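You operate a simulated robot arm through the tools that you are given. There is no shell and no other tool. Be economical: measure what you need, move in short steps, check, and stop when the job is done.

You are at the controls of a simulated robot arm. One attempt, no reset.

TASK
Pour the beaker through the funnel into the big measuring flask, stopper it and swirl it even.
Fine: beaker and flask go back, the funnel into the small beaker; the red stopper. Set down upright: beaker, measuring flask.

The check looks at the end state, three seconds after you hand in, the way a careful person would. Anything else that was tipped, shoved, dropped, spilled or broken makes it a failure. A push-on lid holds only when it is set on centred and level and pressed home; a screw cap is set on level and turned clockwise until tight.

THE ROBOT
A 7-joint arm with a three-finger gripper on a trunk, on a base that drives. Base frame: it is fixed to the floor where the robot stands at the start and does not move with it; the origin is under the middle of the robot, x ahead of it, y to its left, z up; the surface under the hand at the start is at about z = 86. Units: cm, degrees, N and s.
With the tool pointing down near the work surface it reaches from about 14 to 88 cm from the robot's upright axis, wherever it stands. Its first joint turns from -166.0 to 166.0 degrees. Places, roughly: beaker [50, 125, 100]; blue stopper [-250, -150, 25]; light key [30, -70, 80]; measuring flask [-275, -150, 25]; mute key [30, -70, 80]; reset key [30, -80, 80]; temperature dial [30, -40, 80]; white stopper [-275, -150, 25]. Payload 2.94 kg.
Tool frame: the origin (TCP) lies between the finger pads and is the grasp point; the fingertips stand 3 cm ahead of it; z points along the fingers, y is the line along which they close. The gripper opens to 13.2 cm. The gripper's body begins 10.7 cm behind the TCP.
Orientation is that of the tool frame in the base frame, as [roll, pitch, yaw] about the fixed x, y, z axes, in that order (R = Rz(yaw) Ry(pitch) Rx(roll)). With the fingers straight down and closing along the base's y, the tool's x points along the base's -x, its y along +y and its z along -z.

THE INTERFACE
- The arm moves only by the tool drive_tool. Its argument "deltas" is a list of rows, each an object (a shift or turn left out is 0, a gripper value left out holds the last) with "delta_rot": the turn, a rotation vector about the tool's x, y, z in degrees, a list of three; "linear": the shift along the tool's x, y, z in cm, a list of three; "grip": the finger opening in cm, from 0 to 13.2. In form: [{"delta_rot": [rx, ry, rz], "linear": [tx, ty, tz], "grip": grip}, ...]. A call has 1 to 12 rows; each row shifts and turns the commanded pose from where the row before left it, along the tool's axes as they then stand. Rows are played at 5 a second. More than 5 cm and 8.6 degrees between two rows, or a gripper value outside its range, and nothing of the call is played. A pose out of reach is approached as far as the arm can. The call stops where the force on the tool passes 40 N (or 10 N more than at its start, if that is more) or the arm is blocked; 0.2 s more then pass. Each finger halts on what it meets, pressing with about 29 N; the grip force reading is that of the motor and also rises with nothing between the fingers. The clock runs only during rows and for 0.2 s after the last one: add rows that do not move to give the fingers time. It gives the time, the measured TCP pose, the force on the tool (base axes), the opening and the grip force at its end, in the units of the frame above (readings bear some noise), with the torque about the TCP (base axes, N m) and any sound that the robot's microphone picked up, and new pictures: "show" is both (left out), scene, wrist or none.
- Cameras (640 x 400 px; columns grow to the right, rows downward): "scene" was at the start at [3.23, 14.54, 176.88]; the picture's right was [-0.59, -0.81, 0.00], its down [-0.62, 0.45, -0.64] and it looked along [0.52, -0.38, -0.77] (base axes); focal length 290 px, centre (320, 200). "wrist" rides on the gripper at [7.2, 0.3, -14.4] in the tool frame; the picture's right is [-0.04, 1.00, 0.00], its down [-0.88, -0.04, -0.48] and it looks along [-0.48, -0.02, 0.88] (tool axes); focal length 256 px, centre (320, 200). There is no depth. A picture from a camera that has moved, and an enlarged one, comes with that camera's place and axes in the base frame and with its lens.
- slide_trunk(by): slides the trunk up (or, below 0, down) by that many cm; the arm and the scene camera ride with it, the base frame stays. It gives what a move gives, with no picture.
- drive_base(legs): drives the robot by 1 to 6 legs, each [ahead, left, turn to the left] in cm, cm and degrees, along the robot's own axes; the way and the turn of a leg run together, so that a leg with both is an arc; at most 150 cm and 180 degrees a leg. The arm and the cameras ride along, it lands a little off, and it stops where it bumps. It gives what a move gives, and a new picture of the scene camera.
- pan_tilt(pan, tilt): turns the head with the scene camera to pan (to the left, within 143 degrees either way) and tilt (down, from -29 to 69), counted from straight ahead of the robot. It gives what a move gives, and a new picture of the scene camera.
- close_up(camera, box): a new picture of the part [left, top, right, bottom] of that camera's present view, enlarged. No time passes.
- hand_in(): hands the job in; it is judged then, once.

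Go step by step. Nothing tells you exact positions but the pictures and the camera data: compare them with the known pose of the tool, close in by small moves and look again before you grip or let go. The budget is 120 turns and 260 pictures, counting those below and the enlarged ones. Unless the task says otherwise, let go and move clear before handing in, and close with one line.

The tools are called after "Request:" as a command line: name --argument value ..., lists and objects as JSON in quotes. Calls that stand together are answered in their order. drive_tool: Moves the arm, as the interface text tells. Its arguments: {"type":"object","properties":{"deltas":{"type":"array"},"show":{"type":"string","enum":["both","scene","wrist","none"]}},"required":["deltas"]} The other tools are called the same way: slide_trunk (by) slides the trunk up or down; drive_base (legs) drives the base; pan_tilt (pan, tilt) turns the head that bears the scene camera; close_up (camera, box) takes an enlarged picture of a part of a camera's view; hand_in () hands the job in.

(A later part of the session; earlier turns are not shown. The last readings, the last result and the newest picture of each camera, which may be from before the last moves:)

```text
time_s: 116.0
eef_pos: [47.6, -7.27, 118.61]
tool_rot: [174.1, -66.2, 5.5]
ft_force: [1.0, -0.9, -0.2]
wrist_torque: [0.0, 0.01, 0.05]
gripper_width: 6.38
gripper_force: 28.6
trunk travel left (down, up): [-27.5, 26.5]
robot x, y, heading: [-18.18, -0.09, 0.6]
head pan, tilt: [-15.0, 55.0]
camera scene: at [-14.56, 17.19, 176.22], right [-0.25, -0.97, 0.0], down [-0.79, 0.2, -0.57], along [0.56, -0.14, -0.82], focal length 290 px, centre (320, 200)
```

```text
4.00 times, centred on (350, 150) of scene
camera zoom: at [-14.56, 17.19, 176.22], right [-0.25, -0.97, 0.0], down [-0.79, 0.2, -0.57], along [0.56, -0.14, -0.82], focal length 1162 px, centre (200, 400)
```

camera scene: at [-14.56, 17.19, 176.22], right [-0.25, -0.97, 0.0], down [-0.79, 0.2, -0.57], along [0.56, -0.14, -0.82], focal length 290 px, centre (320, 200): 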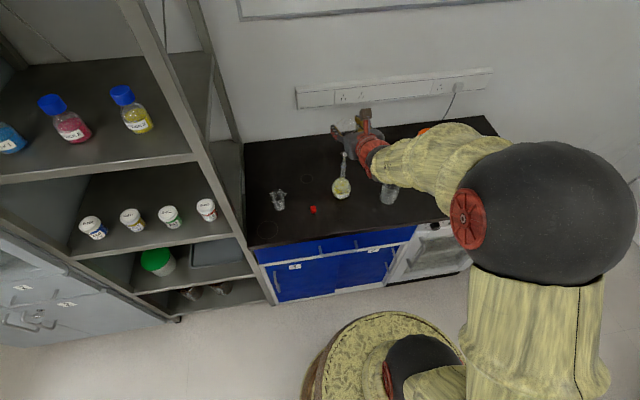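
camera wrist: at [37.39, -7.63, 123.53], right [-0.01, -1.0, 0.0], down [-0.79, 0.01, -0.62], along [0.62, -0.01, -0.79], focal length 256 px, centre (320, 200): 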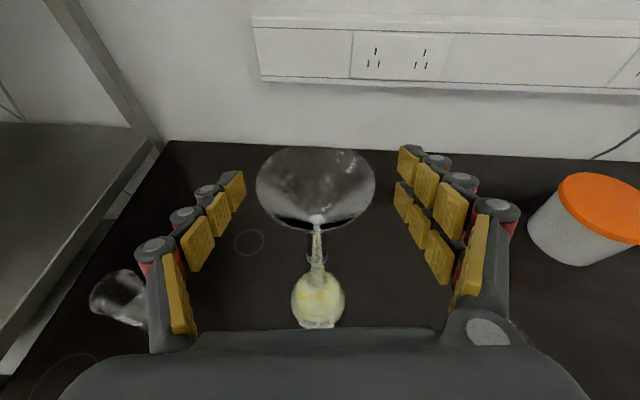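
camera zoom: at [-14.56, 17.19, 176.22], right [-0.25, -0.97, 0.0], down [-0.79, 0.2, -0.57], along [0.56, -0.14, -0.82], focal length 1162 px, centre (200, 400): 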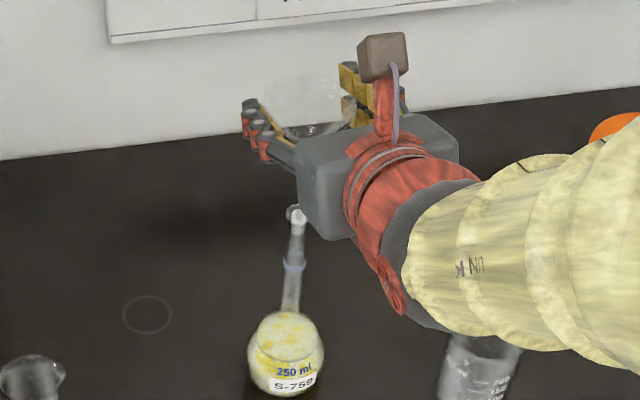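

The funnel is out, hanging straight. Carry it over to the small beaker.

Request:
drive_tool --deltas '[{"linear": [1.83, 0, -0.8]}, {"linear": [0, -2.5, 0]}, {"linear": [0, -4.5, 0]}, {"linear": [0, -4.5, 0]}, {"linear": [0, -4.5, 0]}, {"linear": [0, -4.5, 0]}, {"linear": [0, -3.2, 0]}, {}]'

Request:
close_up --camera "wrist" --box '[200, 130, 440, 280]'

Request:
close_up --camera "scene" --box '[230, 110, 350, 220]'

```text
time_s: 117.8
eef_pos: [47.63, 0.31, 121.43]
tool_rot: [176.1, -65.7, 5.4]
ft_force: [-0.3, -0.1, -0.2]
wrist_torque: [0.03, 0.02, 0.02]
gripper_width: 6.37
gripper_force: 29.4
out of reach, approached as far as the arm can: row 3, 4, 5, 6, 7
trunk travel left (down, up): [-27.5, 26.5]
robot x, y, heading: [-18.06, -0.08, 0.5]
head pan, tilt: [-15.0, 55.0]
camera scene: at [-14.56, 17.18, 176.22], right [-0.25, -0.97, 0.0], down [-0.79, 0.2, -0.57], along [0.56, -0.14, -0.82], focal length 290 px, centre (320, 200)
camera wrist: at [37.42, -0.17, 133.99], right [0.01, -1.0, -0.01], down [-0.79, 0.0, -0.61], along [0.61, 0.02, -0.79], focal length 256 px, centre (320, 200)
```

scene: 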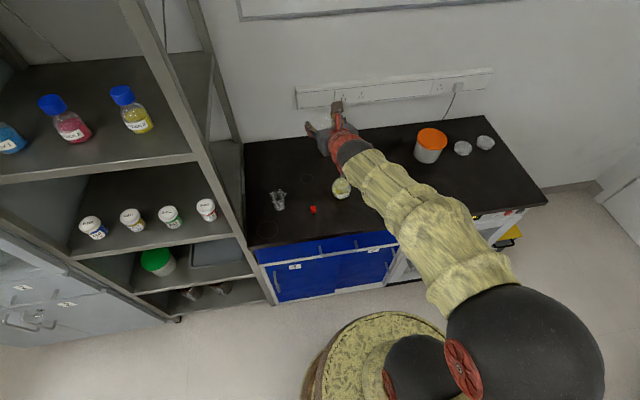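
wrist: 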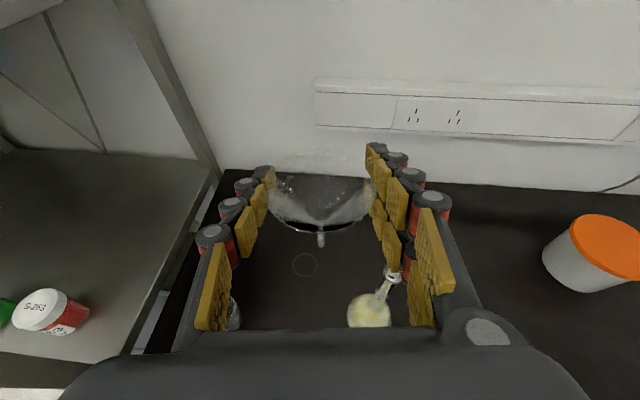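

```text
2.67 times, centred on (320, 205) of wrist
camera zoom: at [37.42, -0.17, 133.99], right [0.01, -1.0, -0.01], down [-0.79, 0.0, -0.61], along [0.61, 0.02, -0.79], focal length 683 px, centre (320, 187)
```

zoom: 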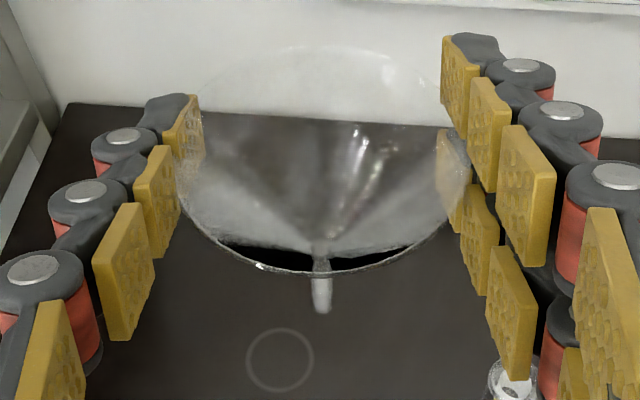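

```text
3.64 times, centred on (290, 165) of scene
camera zoom: at [-14.56, 17.18, 176.22], right [-0.25, -0.97, 0.0], down [-0.79, 0.2, -0.57], along [0.56, -0.14, -0.82], focal length 1056 px, centre (429, 327)
```

zoom: 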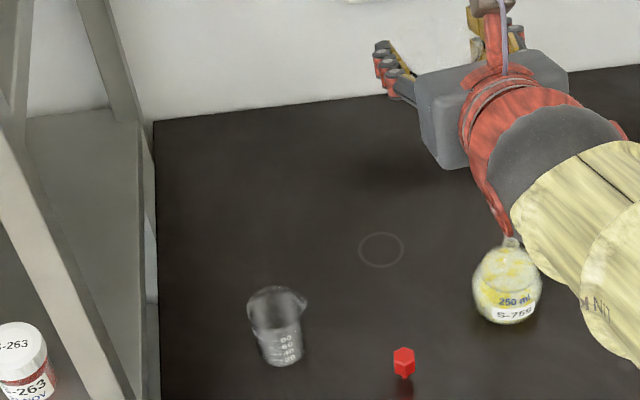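

The arm can't go further left in this posture, so I'll drive the base 16 cm to the left, carrying the funnel along.

Request:
drive_base --legs '[[0, 16, 0]]'

Request:
drive_tool --deltas '[{}]' --show "wrist"

Request:
close_up --camera "scene" --box '[240, 100, 400, 220]'

```text
time_s: 119.2
eef_pos: [47.38, 15.71, 121.44]
tool_rot: [176.0, -65.8, 5.5]
ft_force: [0.4, 0.2, -0.7]
wrist_torque: [0.01, 0.08, -0.01]
gripper_width: 6.35
gripper_force: 28.5
trunk travel left (down, up): [-27.5, 26.5]
robot x, y, heading: [-18.44, 15.36, 0.3]
head pan, tilt: [-15.0, 55.0]
camera scene: at [-14.71, 32.61, 176.21], right [-0.25, -0.97, 0.0], down [-0.79, 0.2, -0.57], along [0.56, -0.14, -0.82], focal length 290 px, centre (320, 200)
```

scene: 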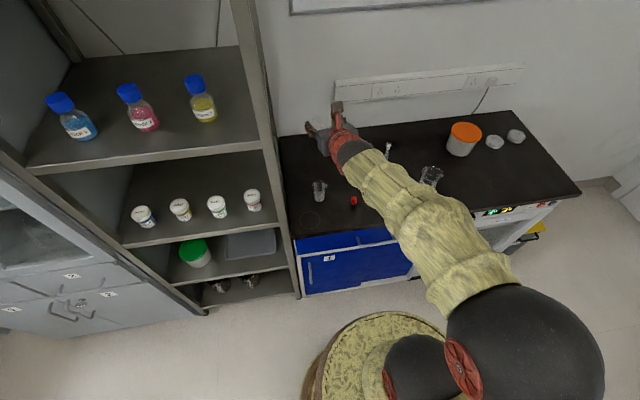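

```text
time_s: 119.6
eef_pos: [47.55, 15.64, 121.39]
tool_rot: [176.0, -65.7, 5.4]
ft_force: [0.3, 0.1, -0.4]
wrist_torque: [0.01, -0.01, 0.04]
gripper_width: 6.37
gripper_force: 29.8
trunk travel left (down, up): [-27.5, 26.5]
robot x, y, heading: [-18.69, 15.6, 0.5]
head pan, tilt: [-15.0, 55.0]
camera wrist: at [37.28, 15.18, 133.99], right [0.01, -1.0, -0.01], down [-0.79, 0.0, -0.61], along [0.61, 0.02, -0.79], focal length 256 px, centre (320, 200)
```

wrist: 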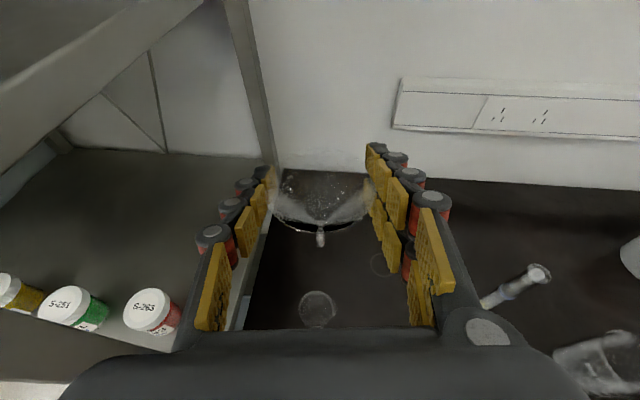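

```text
3.33 times, centred on (320, 160) of scene
camera zoom: at [-14.71, 32.5, 176.22], right [-0.25, -0.97, 0.0], down [-0.79, 0.2, -0.57], along [0.56, -0.14, -0.82], focal length 968 px, centre (320, 333)
```

zoom: 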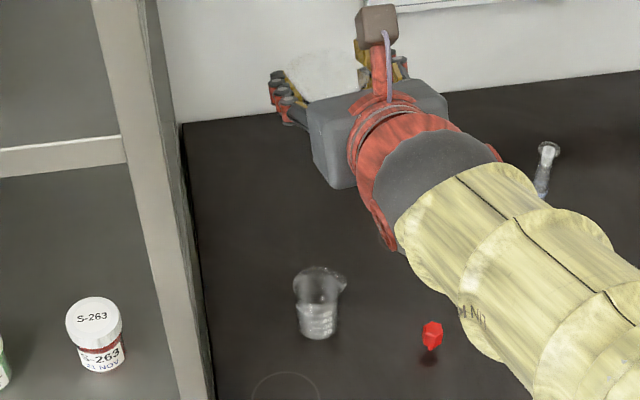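

Beaker mouth is at about (47.7,16.3); shift 0.6 cm and lower to just above it.

Request:
drive_tool --deltas '[{"linear": [0, -0.65, 0]}, {"linear": [-3.2, -0.15, 1.4]}, {"linear": [-3.2, -0.15, 1.4]}, {"linear": [-3.2, -0.15, 1.4]}, {"linear": [-3.2, -0.15, 1.4]}, {"linear": [-3.2, -0.15, 1.4]}, {}]' --show "wrist"

Request:
close_up --camera "wrist" --box '[200, 160, 440, 310]'

Request:
close_up --camera "scene" --box '[270, 130, 390, 220]'

```text
time_s: 121.2
eef_pos: [47.27, 11.58, 105.62]
tool_rot: [176.7, -65.6, 5.4]
ft_force: [0.5, 0.8, 0.4]
wrist_torque: [0.0, -0.02, 0.0]
gripper_width: 6.37
gripper_force: 28.9
out of reach, approached as far as the arm can: row 2, 3, 4, 5, 6
trunk travel left (down, up): [-27.5, 26.5]
robot x, y, heading: [-18.6, 15.36, 0.4]
head pan, tilt: [-15.0, 55.0]
camera wrist: at [37.08, 11.05, 118.16], right [0.02, -1.0, -0.02], down [-0.8, -0.01, -0.61], along [0.61, 0.03, -0.8], focal length 256 px, centre (320, 200)
```

wrist: 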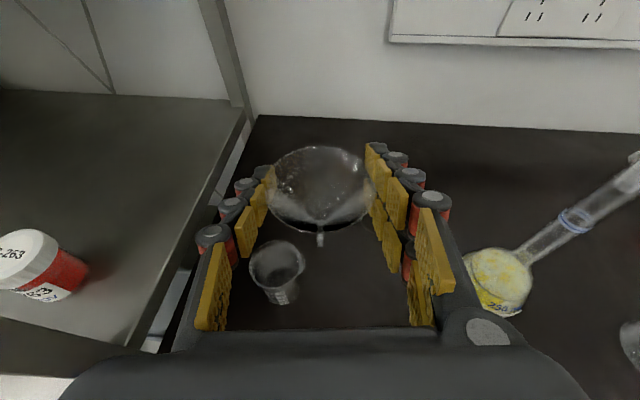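

```text
2.67 times, centred on (320, 235) of wrist
camera zoom: at [37.08, 11.05, 118.16], right [0.02, -1.0, -0.02], down [-0.8, -0.01, -0.61], along [0.61, 0.03, -0.8], focal length 683 px, centre (320, 107)
```

zoom: 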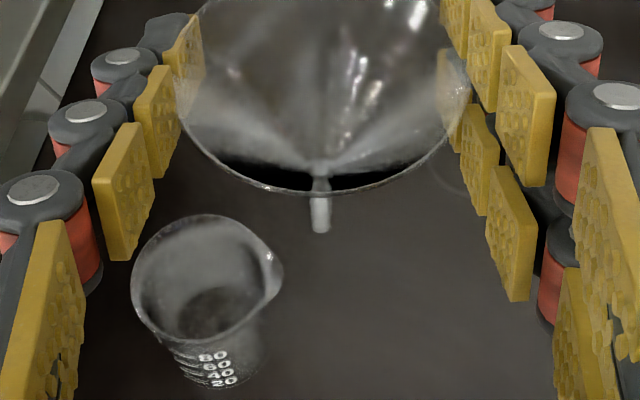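

```text
4.44 times, centred on (330, 175) of scene
camera zoom: at [-14.69, 32.52, 176.22], right [-0.25, -0.97, 0.0], down [-0.79, 0.2, -0.57], along [0.56, -0.14, -0.82], focal length 1291 px, centre (276, 311)
```

zoom: 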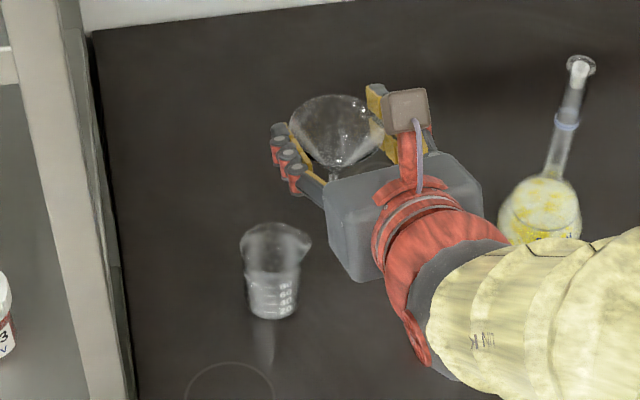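

The joint limit pulls it to the right again. I'll rise is not needed here; drive the base another 8 cm left.

Request:
drive_base --legs '[[0, 8, 0]]'

Request:
drive_tool --deltas '[{}]' --show "wrist"

```text
time_s: 122.2
eef_pos: [47.09, 19.71, 105.55]
tool_rot: [176.5, -65.7, 5.4]
ft_force: [0.7, 1.0, -0.4]
wrist_torque: [0.01, -0.01, -0.04]
gripper_width: 6.38
gripper_force: 29.0
trunk travel left (down, up): [-27.5, 26.5]
robot x, y, heading: [-18.16, 23.49, 0.3]
head pan, tilt: [-15.0, 55.0]
camera scene: at [-14.76, 40.72, 176.21], right [-0.25, -0.97, 0.0], down [-0.79, 0.2, -0.57], along [0.56, -0.14, -0.82], focal length 290 px, centre (320, 200)
```

scene: 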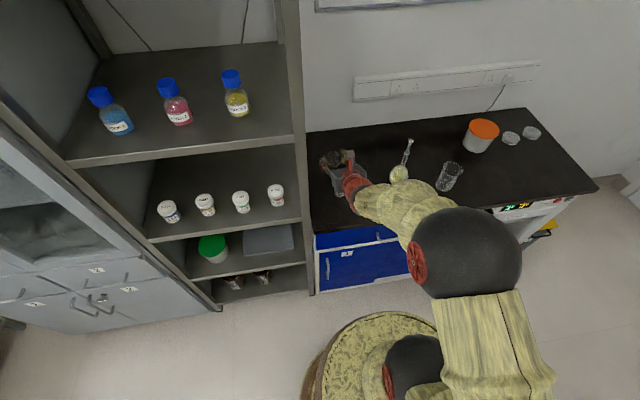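

```text
time_s: 122.7
eef_pos: [47.23, 19.73, 105.48]
tool_rot: [176.7, -65.7, 5.4]
ft_force: [-0.1, 0.1, -0.4]
wrist_torque: [0.02, -0.01, 0.06]
gripper_width: 6.37
gripper_force: 28.7
trunk travel left (down, up): [-27.5, 26.5]
robot x, y, heading: [-18.61, 23.51, 0.7]
head pan, tilt: [-15.0, 55.0]
camera wrist: at [37.0, 19.13, 118.17], right [0.02, -1.0, -0.02], down [-0.8, -0.01, -0.61], along [0.61, 0.03, -0.8], focal length 256 px, centre (320, 200)
```

wrist: 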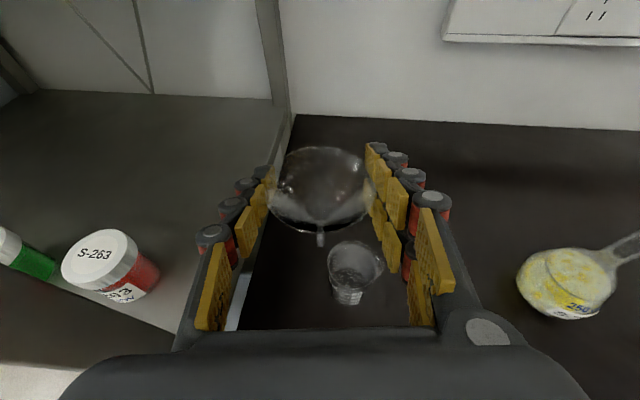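

Request:
drive_tool --deltas '[{"linear": [0.24, 3.2, 0.55]}, {}]' --show "wrist"

Request:
close_up --camera "wrist" --box '[200, 160, 440, 310]'

Request:
close_up --camera "scene" --box '[300, 130, 400, 220]'

```text
time_s: 123.2
eef_pos: [48.12, 16.38, 105.7]
tool_rot: [176.7, -65.6, 5.4]
ft_force: [0.3, -0.9, -0.4]
wrist_torque: [-0.02, -0.02, -0.01]
gripper_width: 6.36
gripper_force: 28.6
trunk travel left (down, up): [-27.5, 26.5]
robot x, y, heading: [-18.69, 23.46, 0.8]
head pan, tilt: [-15.0, 55.0]
camera wrist: at [37.94, 15.81, 118.21], right [0.02, -1.0, -0.02], down [-0.8, -0.01, -0.61], along [0.61, 0.03, -0.79], focal length 256 px, centre (320, 200)
```

wrist: 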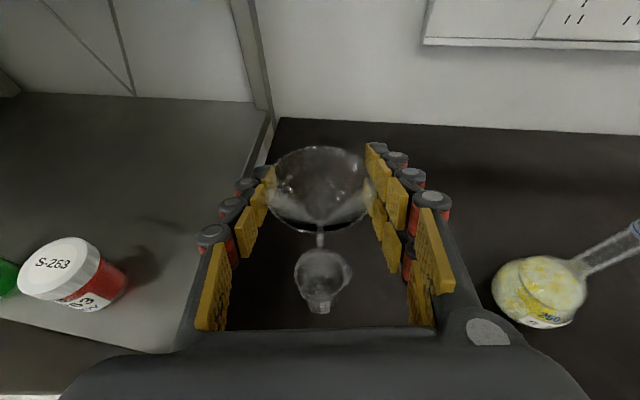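

```text
2.67 times, centred on (320, 235) of wrist
camera zoom: at [37.94, 15.81, 118.21], right [0.02, -1.0, -0.02], down [-0.8, -0.01, -0.61], along [0.61, 0.03, -0.79], focal length 683 px, centre (320, 107)
```

zoom: 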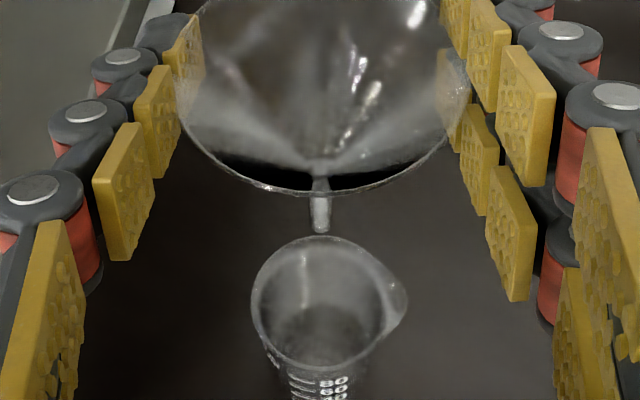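

```text
4.44 times, centred on (350, 175) of scene
camera zoom: at [-14.73, 40.59, 176.22], right [-0.25, -0.97, 0.0], down [-0.79, 0.21, -0.57], along [0.55, -0.14, -0.82], focal length 1291 px, centre (187, 311)
```

zoom: 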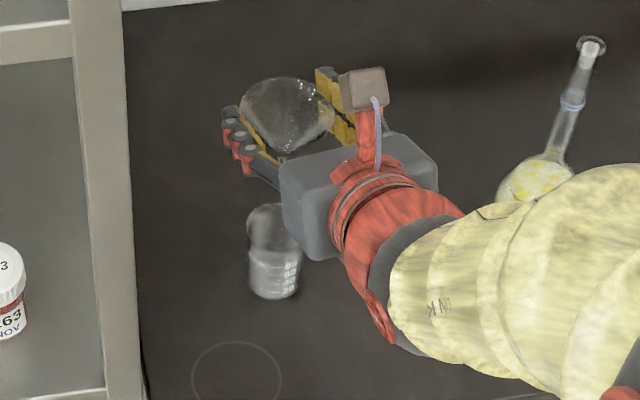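

Aligned laterally; the stem is about 0.8 cm too far ahead. Correct and lower into the beaker.

Request:
drive_tool --deltas '[{"linear": [-0.32, 0, -0.73]}, {"linear": [-2.0, -0.1, 0.88]}, {"linear": [-2.0, -0.1, 0.88]}, {"linear": [-1.83, -0.1, 0.8]}, {}]' --show "wrist"

Request:
close_up --camera "wrist" --box '[200, 130, 440, 280]'

Request:
close_up --camera "scene" --box '[300, 130, 400, 220]'

```text
time_s: 124.5
eef_pos: [47.12, 16.7, 99.37]
tool_rot: [176.7, -65.7, 5.3]
ft_force: [0.3, -0.3, -0.8]
wrist_torque: [-0.03, -0.04, 0.0]
gripper_width: 6.36
gripper_force: 28.8
trunk travel left (down, up): [-27.5, 26.5]
robot x, y, heading: [-18.35, 23.5, 0.3]
head pan, tilt: [-15.0, 55.0]
camera wrist: at [36.92, 16.07, 111.91], right [0.02, -1.0, -0.02], down [-0.8, -0.01, -0.61], along [0.61, 0.03, -0.8], focal length 256 px, centre (320, 200)
```

wrist: 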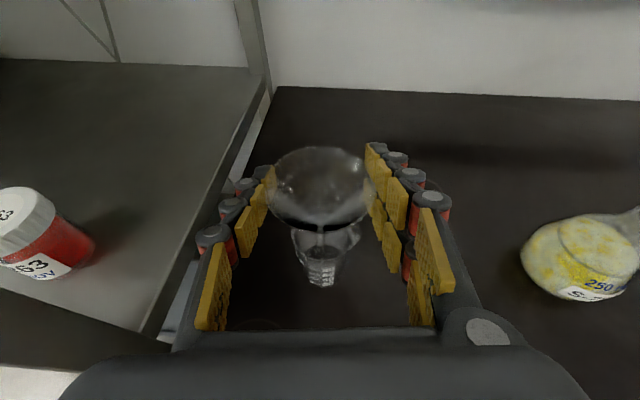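

```text
2.67 times, centred on (320, 205) of wrist
camera zoom: at [36.92, 16.07, 111.91], right [0.02, -1.0, -0.02], down [-0.8, -0.01, -0.61], along [0.61, 0.03, -0.8], focal length 683 px, centre (320, 187)
```

zoom: 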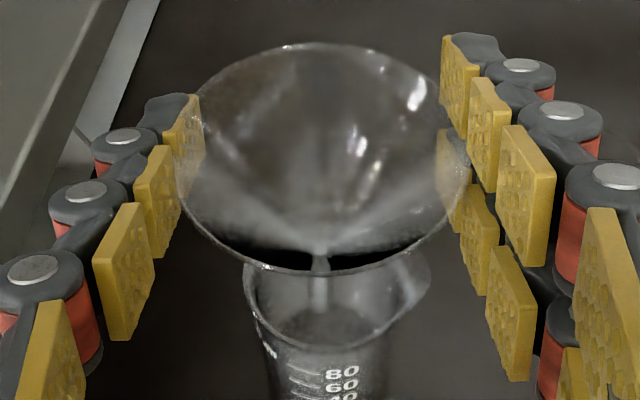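

```text
4.44 times, centred on (350, 175) of scene
camera zoom: at [-14.74, 40.62, 176.22], right [-0.25, -0.97, 0.0], down [-0.79, 0.21, -0.57], along [0.56, -0.14, -0.82], focal length 1291 px, centre (187, 311)
```

zoom: 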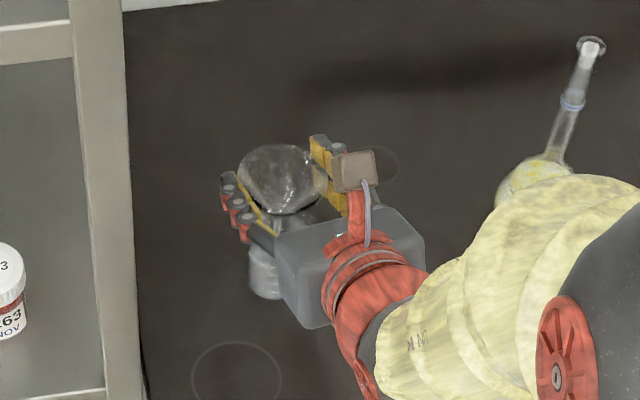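

The stem is inside the beaker. Lower the rest gently.

Request:
drive_tool --deltas '[{"linear": [-0.92, -0.05, 0.4]}, {"linear": [-0.73, -0.04, 0.32]}, {"linear": [-0.55, -0.03, 0.24]}, {"linear": [-0.37, -0.02, 0.16]}, {}]' --show "none"

Request:
close_up --camera "wrist" --box '[200, 130, 440, 280]'

```text
time_s: 125.7
eef_pos: [46.95, 16.85, 96.53]
tool_rot: [176.7, -65.7, 5.4]
ft_force: [-0.2, 0.7, -0.8]
wrist_torque: [0.02, -0.01, -0.03]
gripper_width: 6.37
gripper_force: 29.4
trunk travel left (down, up): [-27.5, 26.5]
robot x, y, heading: [-18.65, 23.61, 0.5]
head pan, tilt: [-15.0, 55.0]
```

```text
2.67 times, centred on (320, 205) of wrist
camera zoom: at [36.81, 16.13, 109.2], right [0.02, -1.0, -0.02], down [-0.8, -0.01, -0.61], along [0.61, 0.03, -0.79], focal length 683 px, centre (320, 187)
```

zoom: 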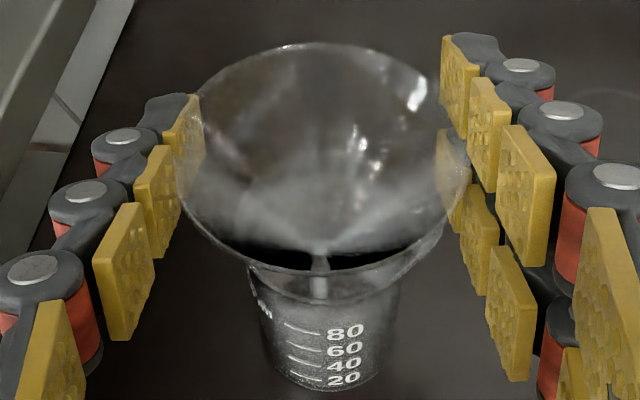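

Request:
drive_tool --deltas '[{"linear": [-0.37, 0.1, 0.16]}, {"linear": [-0.27, 0, 0.12]}, {}, {"grip": 6.8}, {"grip": 7.3}, {"grip": 8.5}, {"grip": 10.5}, {}]'

Request:
close_up --camera "wrist" --box '[200, 130, 440, 280]'

Request:
close_up --camera "scene" --box '[300, 130, 400, 220]'

```text
time_s: 127.5
eef_pos: [47.04, 16.75, 95.87]
tool_rot: [176.8, -65.6, 5.5]
ft_force: [1.0, 0.0, 0.4]
wrist_torque: [-0.02, 0.03, 0.0]
gripper_width: 10.49
gripper_force: 0.2
trunk travel left (down, up): [-27.5, 26.5]
robot x, y, heading: [-18.55, 23.66, 0.5]
head pan, tilt: [-15.0, 55.0]
camera scene: at [-14.76, 40.62, 176.22], right [-0.25, -0.97, 0.0], down [-0.79, 0.21, -0.57], along [0.56, -0.14, -0.82], focal length 290 px, centre (320, 200)
camera wrist: at [36.91, 16.03, 108.42], right [0.02, -1.0, -0.02], down [-0.8, -0.01, -0.61], along [0.61, 0.03, -0.8], focal length 256 px, centre (320, 200)
```

scene: 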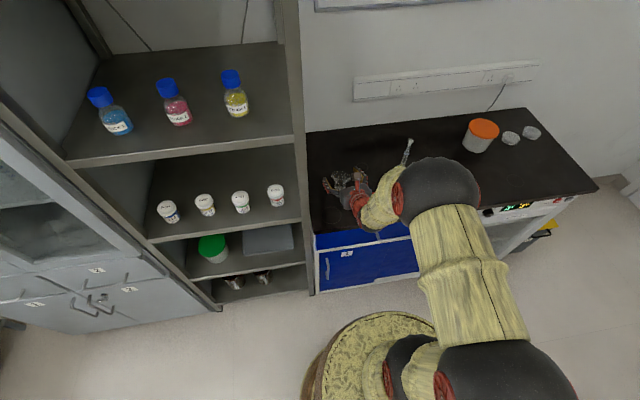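
wrist: 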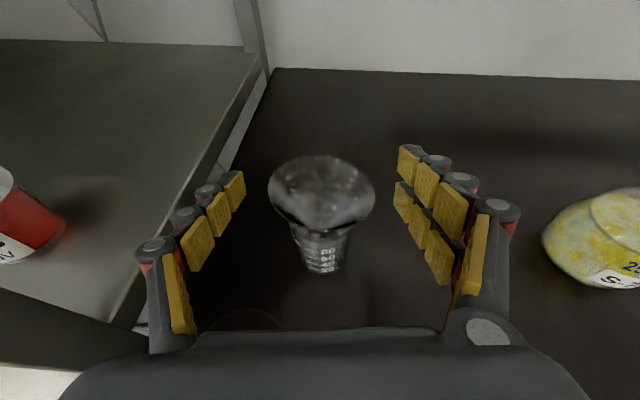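

```text
2.67 times, centred on (320, 205) of wrist
camera zoom: at [36.91, 16.03, 108.42], right [0.02, -1.0, -0.02], down [-0.8, -0.01, -0.61], along [0.61, 0.03, -0.8], focal length 683 px, centre (320, 187)
```

zoom: 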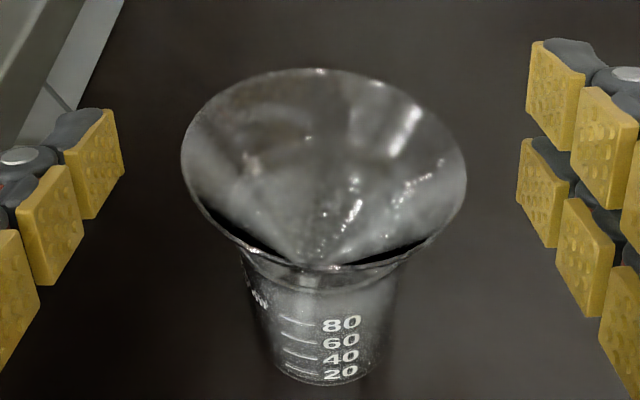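

```text
4.44 times, centred on (350, 175) of scene
camera zoom: at [-14.76, 40.62, 176.22], right [-0.25, -0.97, 0.0], down [-0.79, 0.21, -0.57], along [0.56, -0.14, -0.82], focal length 1291 px, centre (187, 311)
```

zoom: 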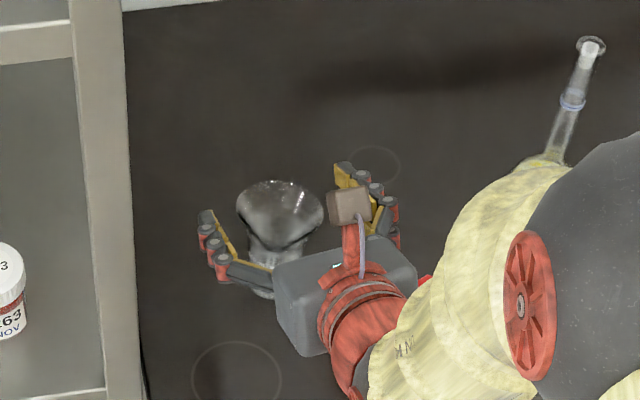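

The funnel stands in the small beaker. I'll back the hand out and reposition the base for the stopper.

Request:
drive_tool --deltas '[{"linear": [-1.2, 0, -2.75]}, {"linear": [-1.6, 0, -3.66]}, {"linear": [-1.6, 0, -3.66]}, {"linear": [-1.6, 0, -3.66]}, {"linear": [2, 0, -3]}, {}]' --show "none"

Request:
drive_base --legs '[[0, -8, 0]]'

Request:
drive_tool --deltas '[{"grip": 6}, {}, {}]' --show "wrist"

```text
time_s: 128.8
eef_pos: [30.23, 16.13, 99.38]
tool_rot: [176.6, -65.7, 5.4]
ft_force: [0.1, 0.6, -0.4]
wrist_torque: [-0.01, 0.01, 0.01]
gripper_width: 10.49
gripper_force: 0.0
trunk travel left (down, up): [-27.5, 26.5]
robot x, y, heading: [-18.8, 23.48, 0.2]
head pan, tilt: [-15.0, 55.0]
```

```text
time_s: 129.9
eef_pos: [30.38, 7.85, 99.39]
tool_rot: [176.8, -65.7, 5.4]
ft_force: [-0.3, -0.5, -0.3]
wrist_torque: [-0.04, 0.0, 0.03]
gripper_width: 10.49
gripper_force: 0.1
trunk travel left (down, up): [-27.5, 26.5]
robot x, y, heading: [-18.32, 15.25, 0.6]
head pan, tilt: [-15.0, 55.0]
camera scene: at [-14.72, 32.41, 176.23], right [-0.25, -0.97, 0.0], down [-0.79, 0.2, -0.57], along [0.56, -0.14, -0.82], focal length 290 px, centre (320, 200)
```

scene: 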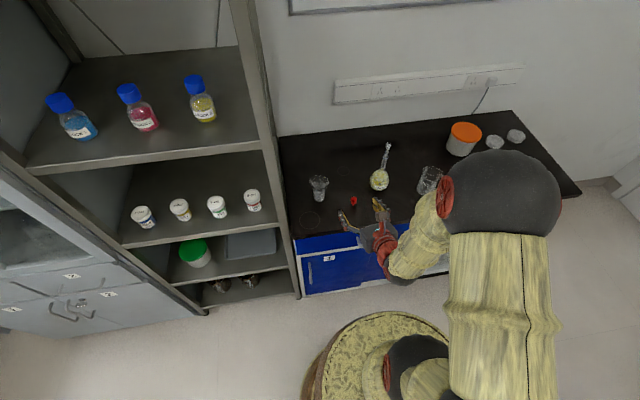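

```text
time_s: 130.7
eef_pos: [30.41, 8.06, 99.41]
tool_rot: [176.7, -65.6, 5.5]
ft_force: [-0.2, -0.2, 0.5]
wrist_torque: [0.0, -0.01, 0.01]
gripper_width: 6.0
gripper_force: 0.1
trunk travel left (down, up): [-27.5, 26.5]
robot x, y, heading: [-18.87, 15.46, 0.5]
head pan, tilt: [-15.0, 55.0]
camera wrist: at [20.18, 7.38, 111.97], right [0.03, -1.0, -0.02], down [-0.8, -0.01, -0.61], along [0.61, 0.03, -0.8], focal length 256 px, centre (320, 200)
```

wrist: 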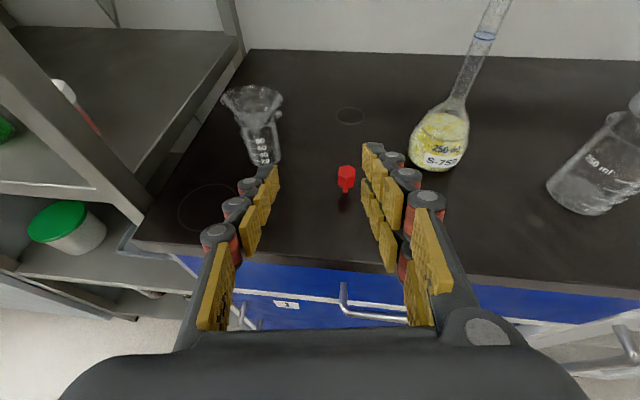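

Request:
close_up --camera "wrist" --box '[322, 155, 370, 205]'

Request:
close_up --camera "scene" --box '[338, 188, 370, 212]'

```text
8.00 times, centred on (346, 180) of wrist
camera zoom: at [20.18, 7.38, 111.97], right [0.03, -1.0, -0.02], down [-0.8, -0.01, -0.61], along [0.61, 0.03, -0.8], focal length 2048 px, centre (112, 360)
```

zoom: 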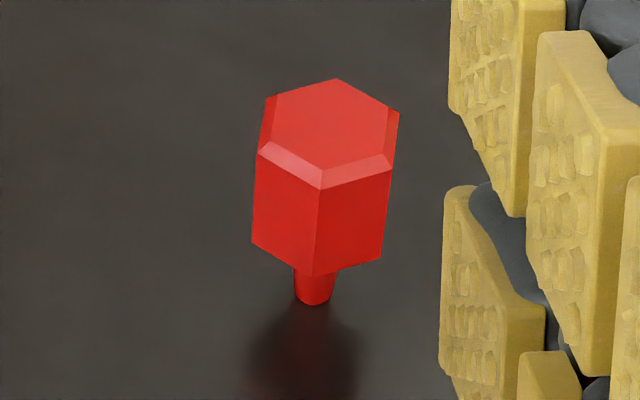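

```text
16.00 times, centred on (354, 200) of scene
camera zoom: at [-14.72, 32.52, 176.22], right [-0.25, -0.97, 0.0], down [-0.79, 0.2, -0.57], along [0.56, -0.14, -0.82], focal length 4648 px, centre (-224, 200)
```

zoom: 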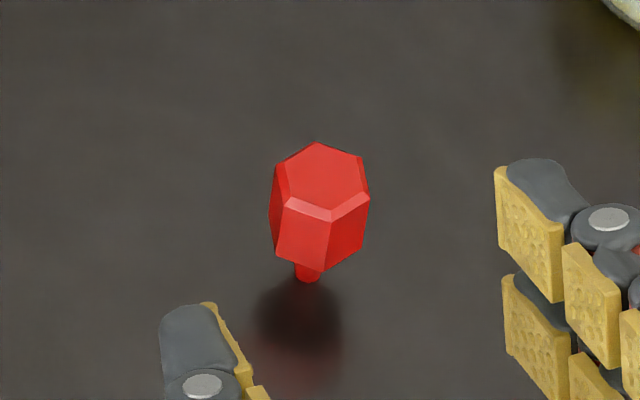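

The stopper's head is a 2 cm hex with flats facing ±y, top at z about 89.9, standing on its plug at (41.2,5.1). I'll lower in front of it.

Request:
drive_tool --deltas '[{"grip": 4.6}, {"linear": [-2.57, 0.85, 2.03]}, {"linear": [-2.57, 0.85, 2.03]}, {"linear": [-2.57, 0.85, 2.03]}, {}]' --show "none"

Request:
close_up --camera "wrist" --box '[240, 90, 400, 190]'

```text
time_s: 131.9
eef_pos: [32.82, 5.58, 89.82]
tool_rot: [176.7, -65.7, 5.5]
ft_force: [0.0, 0.6, -0.8]
wrist_torque: [0.03, -0.01, 0.04]
gripper_width: 4.62
gripper_force: 0.1
trunk travel left (down, up): [-27.5, 26.5]
robot x, y, heading: [-18.53, 15.04, 0.6]
head pan, tilt: [-15.0, 55.0]
```

```text
4.00 times, centred on (320, 140) of wrist
camera zoom: at [22.65, 4.86, 102.42], right [0.03, -1.0, -0.02], down [-0.8, -0.01, -0.61], along [0.61, 0.03, -0.8], focal length 1024 px, centre (320, 440)
```

zoom: 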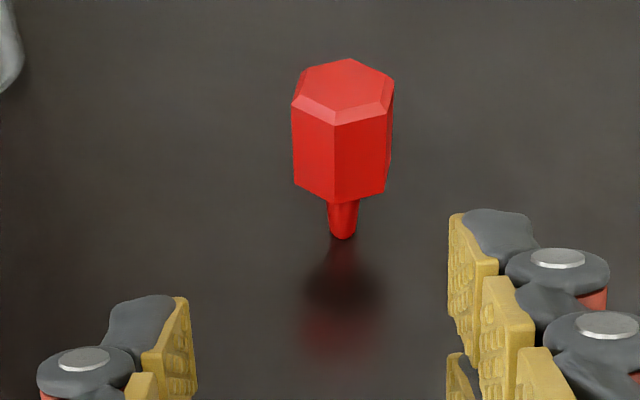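

Request:
drive_tool --deltas '[{"linear": [0.9, 0.5, 2.65]}, {"linear": [0.9, 0, 2.65]}, {"linear": [0.9, 0, 2.65]}, {}]' --show "none"

Request:
close_up --camera "wrist" --box '[240, 130, 400, 230]'

Request:
close_up --camera "scene" --box '[330, 180, 390, 220]'

```text
time_s: 132.9
eef_pos: [41.4, 5.34, 89.26]
tool_rot: [176.7, -65.7, 5.5]
ft_force: [-4.1, -1.9, 8.1]
wrist_torque: [-0.25, -0.05, -0.14]
gripper_width: 4.75
gripper_force: 0.7
trunk travel left (down, up): [-27.5, 26.5]
robot x, y, heading: [-18.72, 15.09, 0.4]
head pan, tilt: [-15.0, 55.0]
```

```text
4.00 times, centred on (320, 180) of wrist
camera zoom: at [31.28, 4.66, 101.7], right [0.02, -1.0, -0.02], down [-0.79, -0.01, -0.61], along [0.61, 0.03, -0.79], focal length 1024 px, centre (320, 280)
```

zoom: 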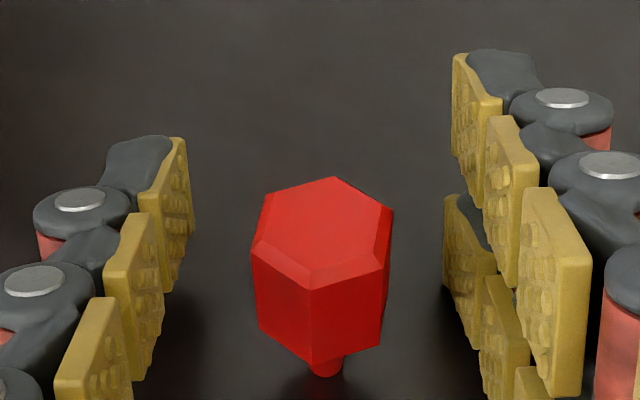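

```text
10.00 times, centred on (360, 200) of scene
camera zoom: at [-14.82, 32.49, 176.23], right [-0.25, -0.97, 0.0], down [-0.79, 0.2, -0.57], along [0.56, -0.14, -0.82], focal length 2905 px, centre (-80, 200)
```

zoom: 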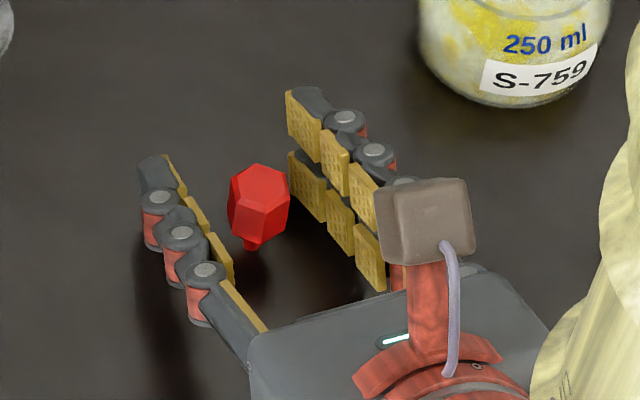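

A fingertip touches the bench; raise half a centimetre, then close on the head.

Request:
drive_tool --deltas '[{"linear": [0.5, 0, -0.22]}, {}, {"grip": 3}, {"grip": 1}, {}, {}, {}]' --show "none"

Request:
close_up --camera "wrist" --box '[240, 130, 400, 230]'

Request:
close_up --camera "scene" --box '[330, 180, 390, 220]'

```text
time_s: 134.5
eef_pos: [41.38, 5.23, 89.48]
tool_rot: [176.7, -65.7, 5.5]
ft_force: [-0.5, -0.3, 0.0]
wrist_torque: [0.0, 0.02, -0.01]
gripper_width: 1.62
gripper_force: 29.1
trunk travel left (down, up): [-27.5, 26.5]
robot x, y, heading: [-18.51, 15.53, 0.6]
head pan, tilt: [-15.0, 55.0]
```

```text
4.00 times, centred on (320, 180) of wrist
camera zoom: at [31.22, 4.62, 102.17], right [0.03, -1.0, -0.02], down [-0.8, -0.01, -0.61], along [0.61, 0.03, -0.8], focal length 1024 px, centre (320, 280)
```

zoom: 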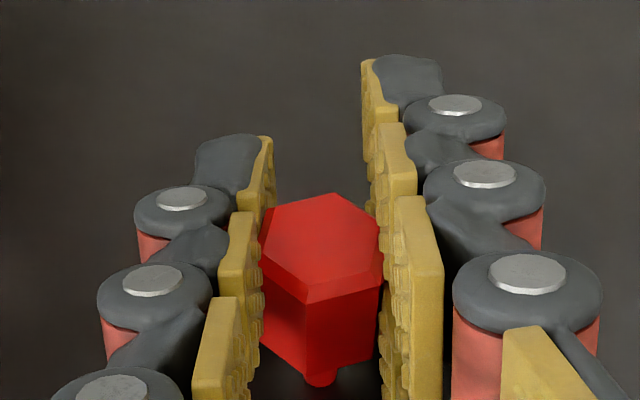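

```text
10.00 times, centred on (360, 200) of scene
camera zoom: at [-14.71, 32.5, 176.22], right [-0.25, -0.97, 0.0], down [-0.79, 0.2, -0.57], along [0.56, -0.14, -0.82], focal length 2905 px, centre (-80, 200)
```

zoom: 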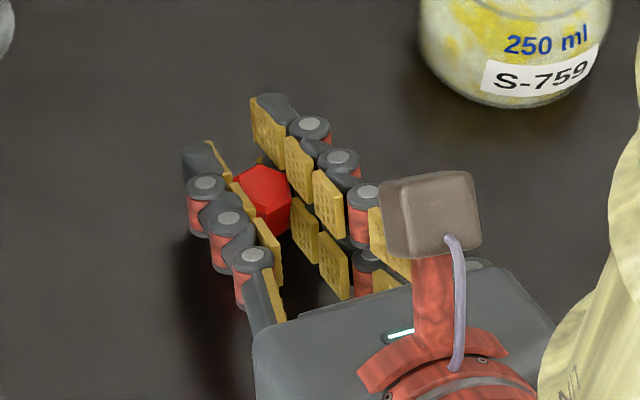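

Stopper held at its flats. Lift it and bring it near the flask mouth.

Request:
drive_tool --deltas '[{"linear": [1.83, 0.1, -0.8]}, {"linear": [3.67, 0.2, -1.6]}, {"linear": [3.67, 0.2, -1.6]}, {"linear": [3.67, 0.2, -1.6]}, {"linear": [3.67, 0.2, -1.6]}, {"linear": [3.67, 0.2, -1.6]}, {"linear": [2.3, 0.2, -1.0]}, {"linear": [0.4, 3.8, 0.9]}, {"linear": [0.4, 3.8, 0.9]}, {"linear": [0.4, 3.8, 0.9]}, {}]'

Request:
close_up --camera "wrist" --box '[240, 130, 400, 270]'

Request:
close_up --camera "scene" --box '[340, 110, 440, 210]'

```text
time_s: 136.9
eef_pos: [44.89, -6.83, 114.29]
tool_rot: [176.7, -65.7, 5.4]
ft_force: [0.4, -1.1, -0.4]
wrist_torque: [0.0, 0.03, 0.04]
gripper_width: 1.56
gripper_force: 29.1
trunk travel left (down, up): [-27.5, 26.5]
robot x, y, heading: [-18.83, 15.12, 0.8]
head pan, tilt: [-15.0, 55.0]
camera scene: at [-14.69, 32.47, 176.22], right [-0.25, -0.97, 0.0], down [-0.79, 0.2, -0.57], along [0.56, -0.14, -0.82], focal length 290 px, centre (320, 200)
camera wrist: at [34.8, -7.43, 126.94], right [0.03, -1.0, -0.02], down [-0.8, -0.01, -0.61], along [0.61, 0.03, -0.8], focal length 256 px, centre (320, 200)
```

scene: 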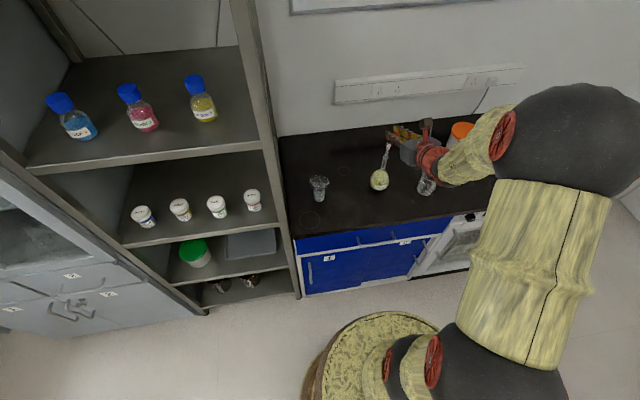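
wrist: 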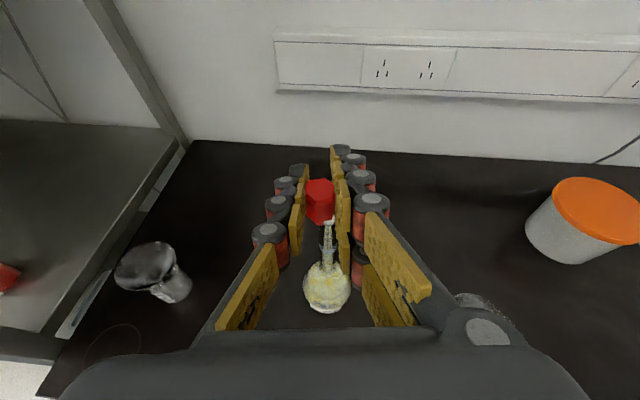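

```text
2.86 times, centred on (320, 200) of wrist
camera zoom: at [34.8, -7.43, 126.94], right [0.03, -1.0, -0.02], down [-0.8, -0.01, -0.61], along [0.61, 0.03, -0.8], focal length 731 px, centre (320, 200)
```

zoom: 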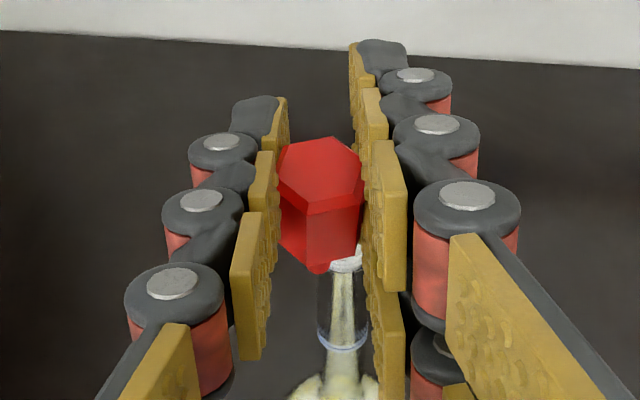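

```text
4.00 times, centred on (390, 160) of scene
camera zoom: at [-14.69, 32.47, 176.22], right [-0.25, -0.97, 0.0], down [-0.79, 0.2, -0.57], along [0.56, -0.14, -0.82], focal length 1162 px, centre (40, 360)
```

zoom: 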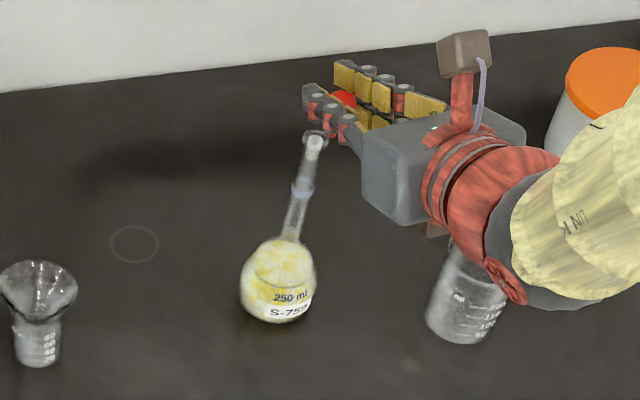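

Request:
close_up --camera "wrist" --box '[300, 195, 350, 245]'

Request:
close_up --camera "scene" --box '[376, 125, 424, 161]'

```text
8.00 times, centred on (325, 220) of wrist
camera zoom: at [34.8, -7.43, 126.94], right [0.03, -1.0, -0.02], down [-0.8, -0.01, -0.61], along [0.61, 0.03, -0.8], focal length 2048 px, centre (280, 40)
```

zoom: 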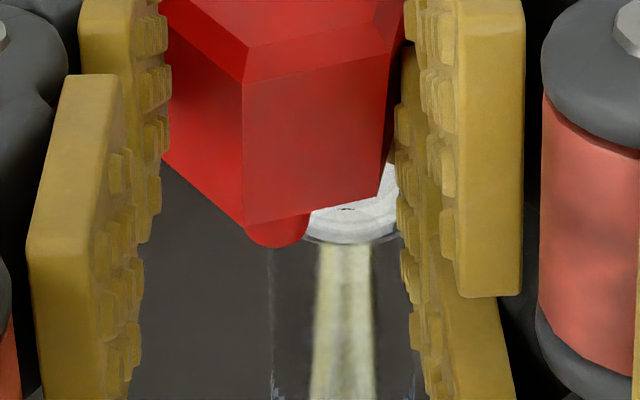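

```text
11.11 times, centred on (400, 143) of scene
camera zoom: at [-14.69, 32.47, 176.22], right [-0.25, -0.97, 0.0], down [-0.79, 0.2, -0.57], along [0.56, -0.14, -0.82], focal length 3228 px, centre (-569, 833)
```

zoom: 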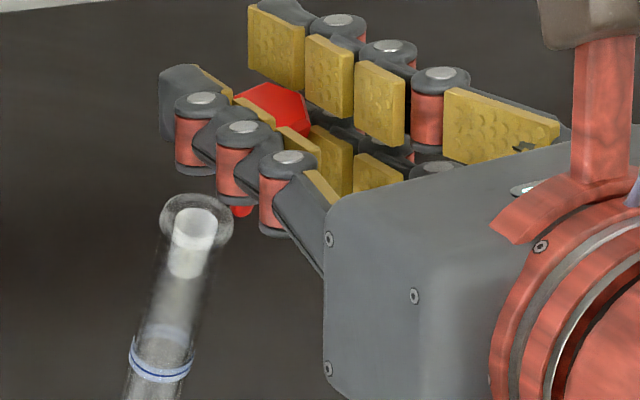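

Both views put the mouth 2.8 cm ahead and 0.55 cm to -y of the plug. Shift over and check.

Request:
drive_tool --deltas '[{"linear": [1.12, 0.62, 2.56]}, {}]' --show "none"

Request:
close_up --camera "scene" --box '[370, 120, 418, 156]'

Request:
close_up --camera "wrist" --box '[290, 190, 360, 260]'

```text
time_s: 137.5
eef_pos: [47.86, -7.06, 114.38]
tool_rot: [176.7, -65.7, 5.4]
ft_force: [0.7, 0.0, -0.7]
wrist_torque: [0.01, 0.0, 0.0]
gripper_width: 1.53
gripper_force: 29.5
trunk travel left (down, up): [-27.5, 26.5]
robot x, y, heading: [-18.48, 15.55, 0.4]
head pan, tilt: [-15.0, 55.0]
```

```text
11.11 times, centred on (394, 138) of scene
camera zoom: at [-14.69, 32.5, 176.22], right [-0.25, -0.97, 0.0], down [-0.79, 0.2, -0.57], along [0.56, -0.14, -0.82], focal length 3228 px, centre (-502, 889)
```

zoom: 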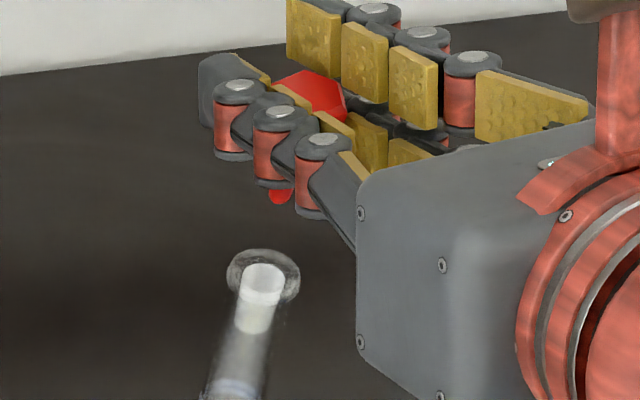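

```text
5.71 times, centred on (325, 225) of wrist
camera zoom: at [37.62, -7.72, 126.92], right [0.03, -1.0, -0.02], down [-0.8, -0.01, -0.61], along [0.61, 0.03, -0.8], focal length 1463 px, centre (291, 57)
```

zoom: 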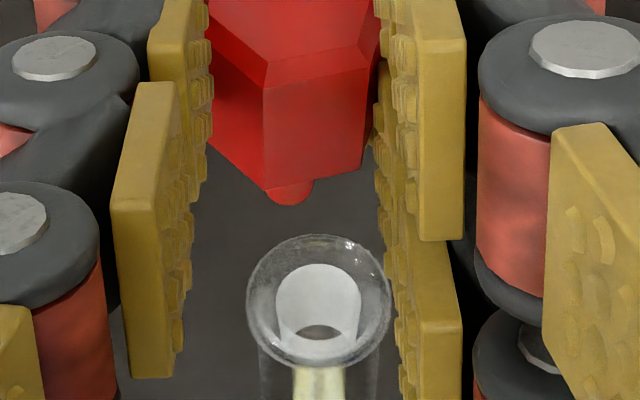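

Both cameras agree: (+0.37,-0.35) more. Then lower to just above the mouth.

Request:
drive_tool --deltas '[{"linear": [0.15, 0.36, 0.34]}, {"linear": [-0.92, -0.05, 0.4]}, {"linear": [-0.92, -0.05, 0.4]}, {"linear": [-0.64, -0.03, 0.28]}, {}]' --show "none"

Request:
close_up --camera "scene" --box '[370, 130, 410, 160]'

Request:
close_up --camera "wrist" --box '[290, 190, 360, 260]'

```text
time_s: 138.7
eef_pos: [48.06, -7.58, 111.52]
tool_rot: [176.7, -65.8, 5.4]
ft_force: [-0.4, -1.3, 0.0]
wrist_torque: [0.03, -0.01, -0.02]
gripper_width: 1.58
gripper_force: 29.2
trunk travel left (down, up): [-27.5, 26.5]
robot x, y, heading: [-18.54, 15.25, 0.4]
head pan, tilt: [-15.0, 55.0]
```

```text
13.33 times, centred on (390, 145) of scene
camera zoom: at [-14.71, 32.49, 176.22], right [-0.25, -0.97, 0.0], down [-0.79, 0.2, -0.57], along [0.56, -0.14, -0.82], focal length 3874 px, centre (-613, 933)
```

zoom: 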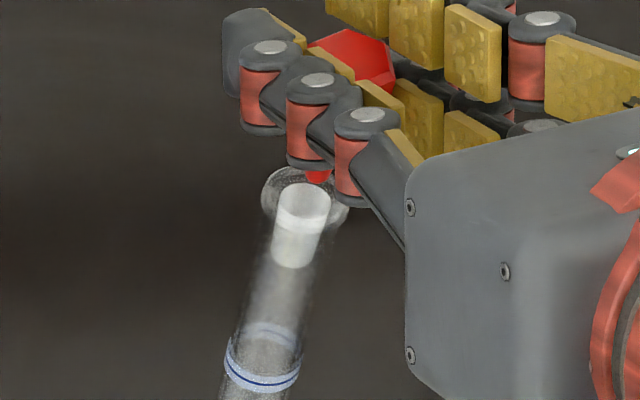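

```text
5.71 times, centred on (325, 225) of wrist
camera zoom: at [37.86, -8.21, 124.2], right [0.03, -1.0, -0.02], down [-0.8, -0.01, -0.61], along [0.61, 0.03, -0.79], focal length 1463 px, centre (291, 57)
```

zoom: 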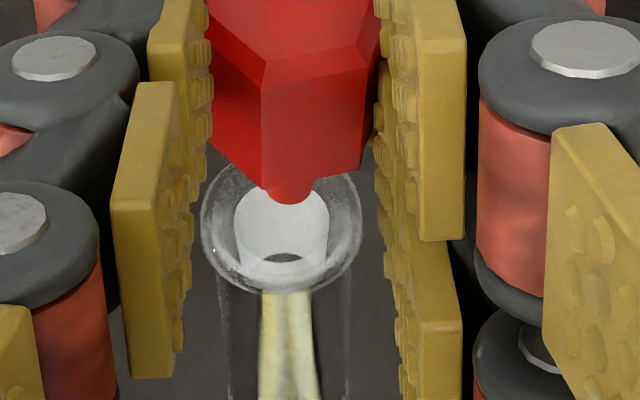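

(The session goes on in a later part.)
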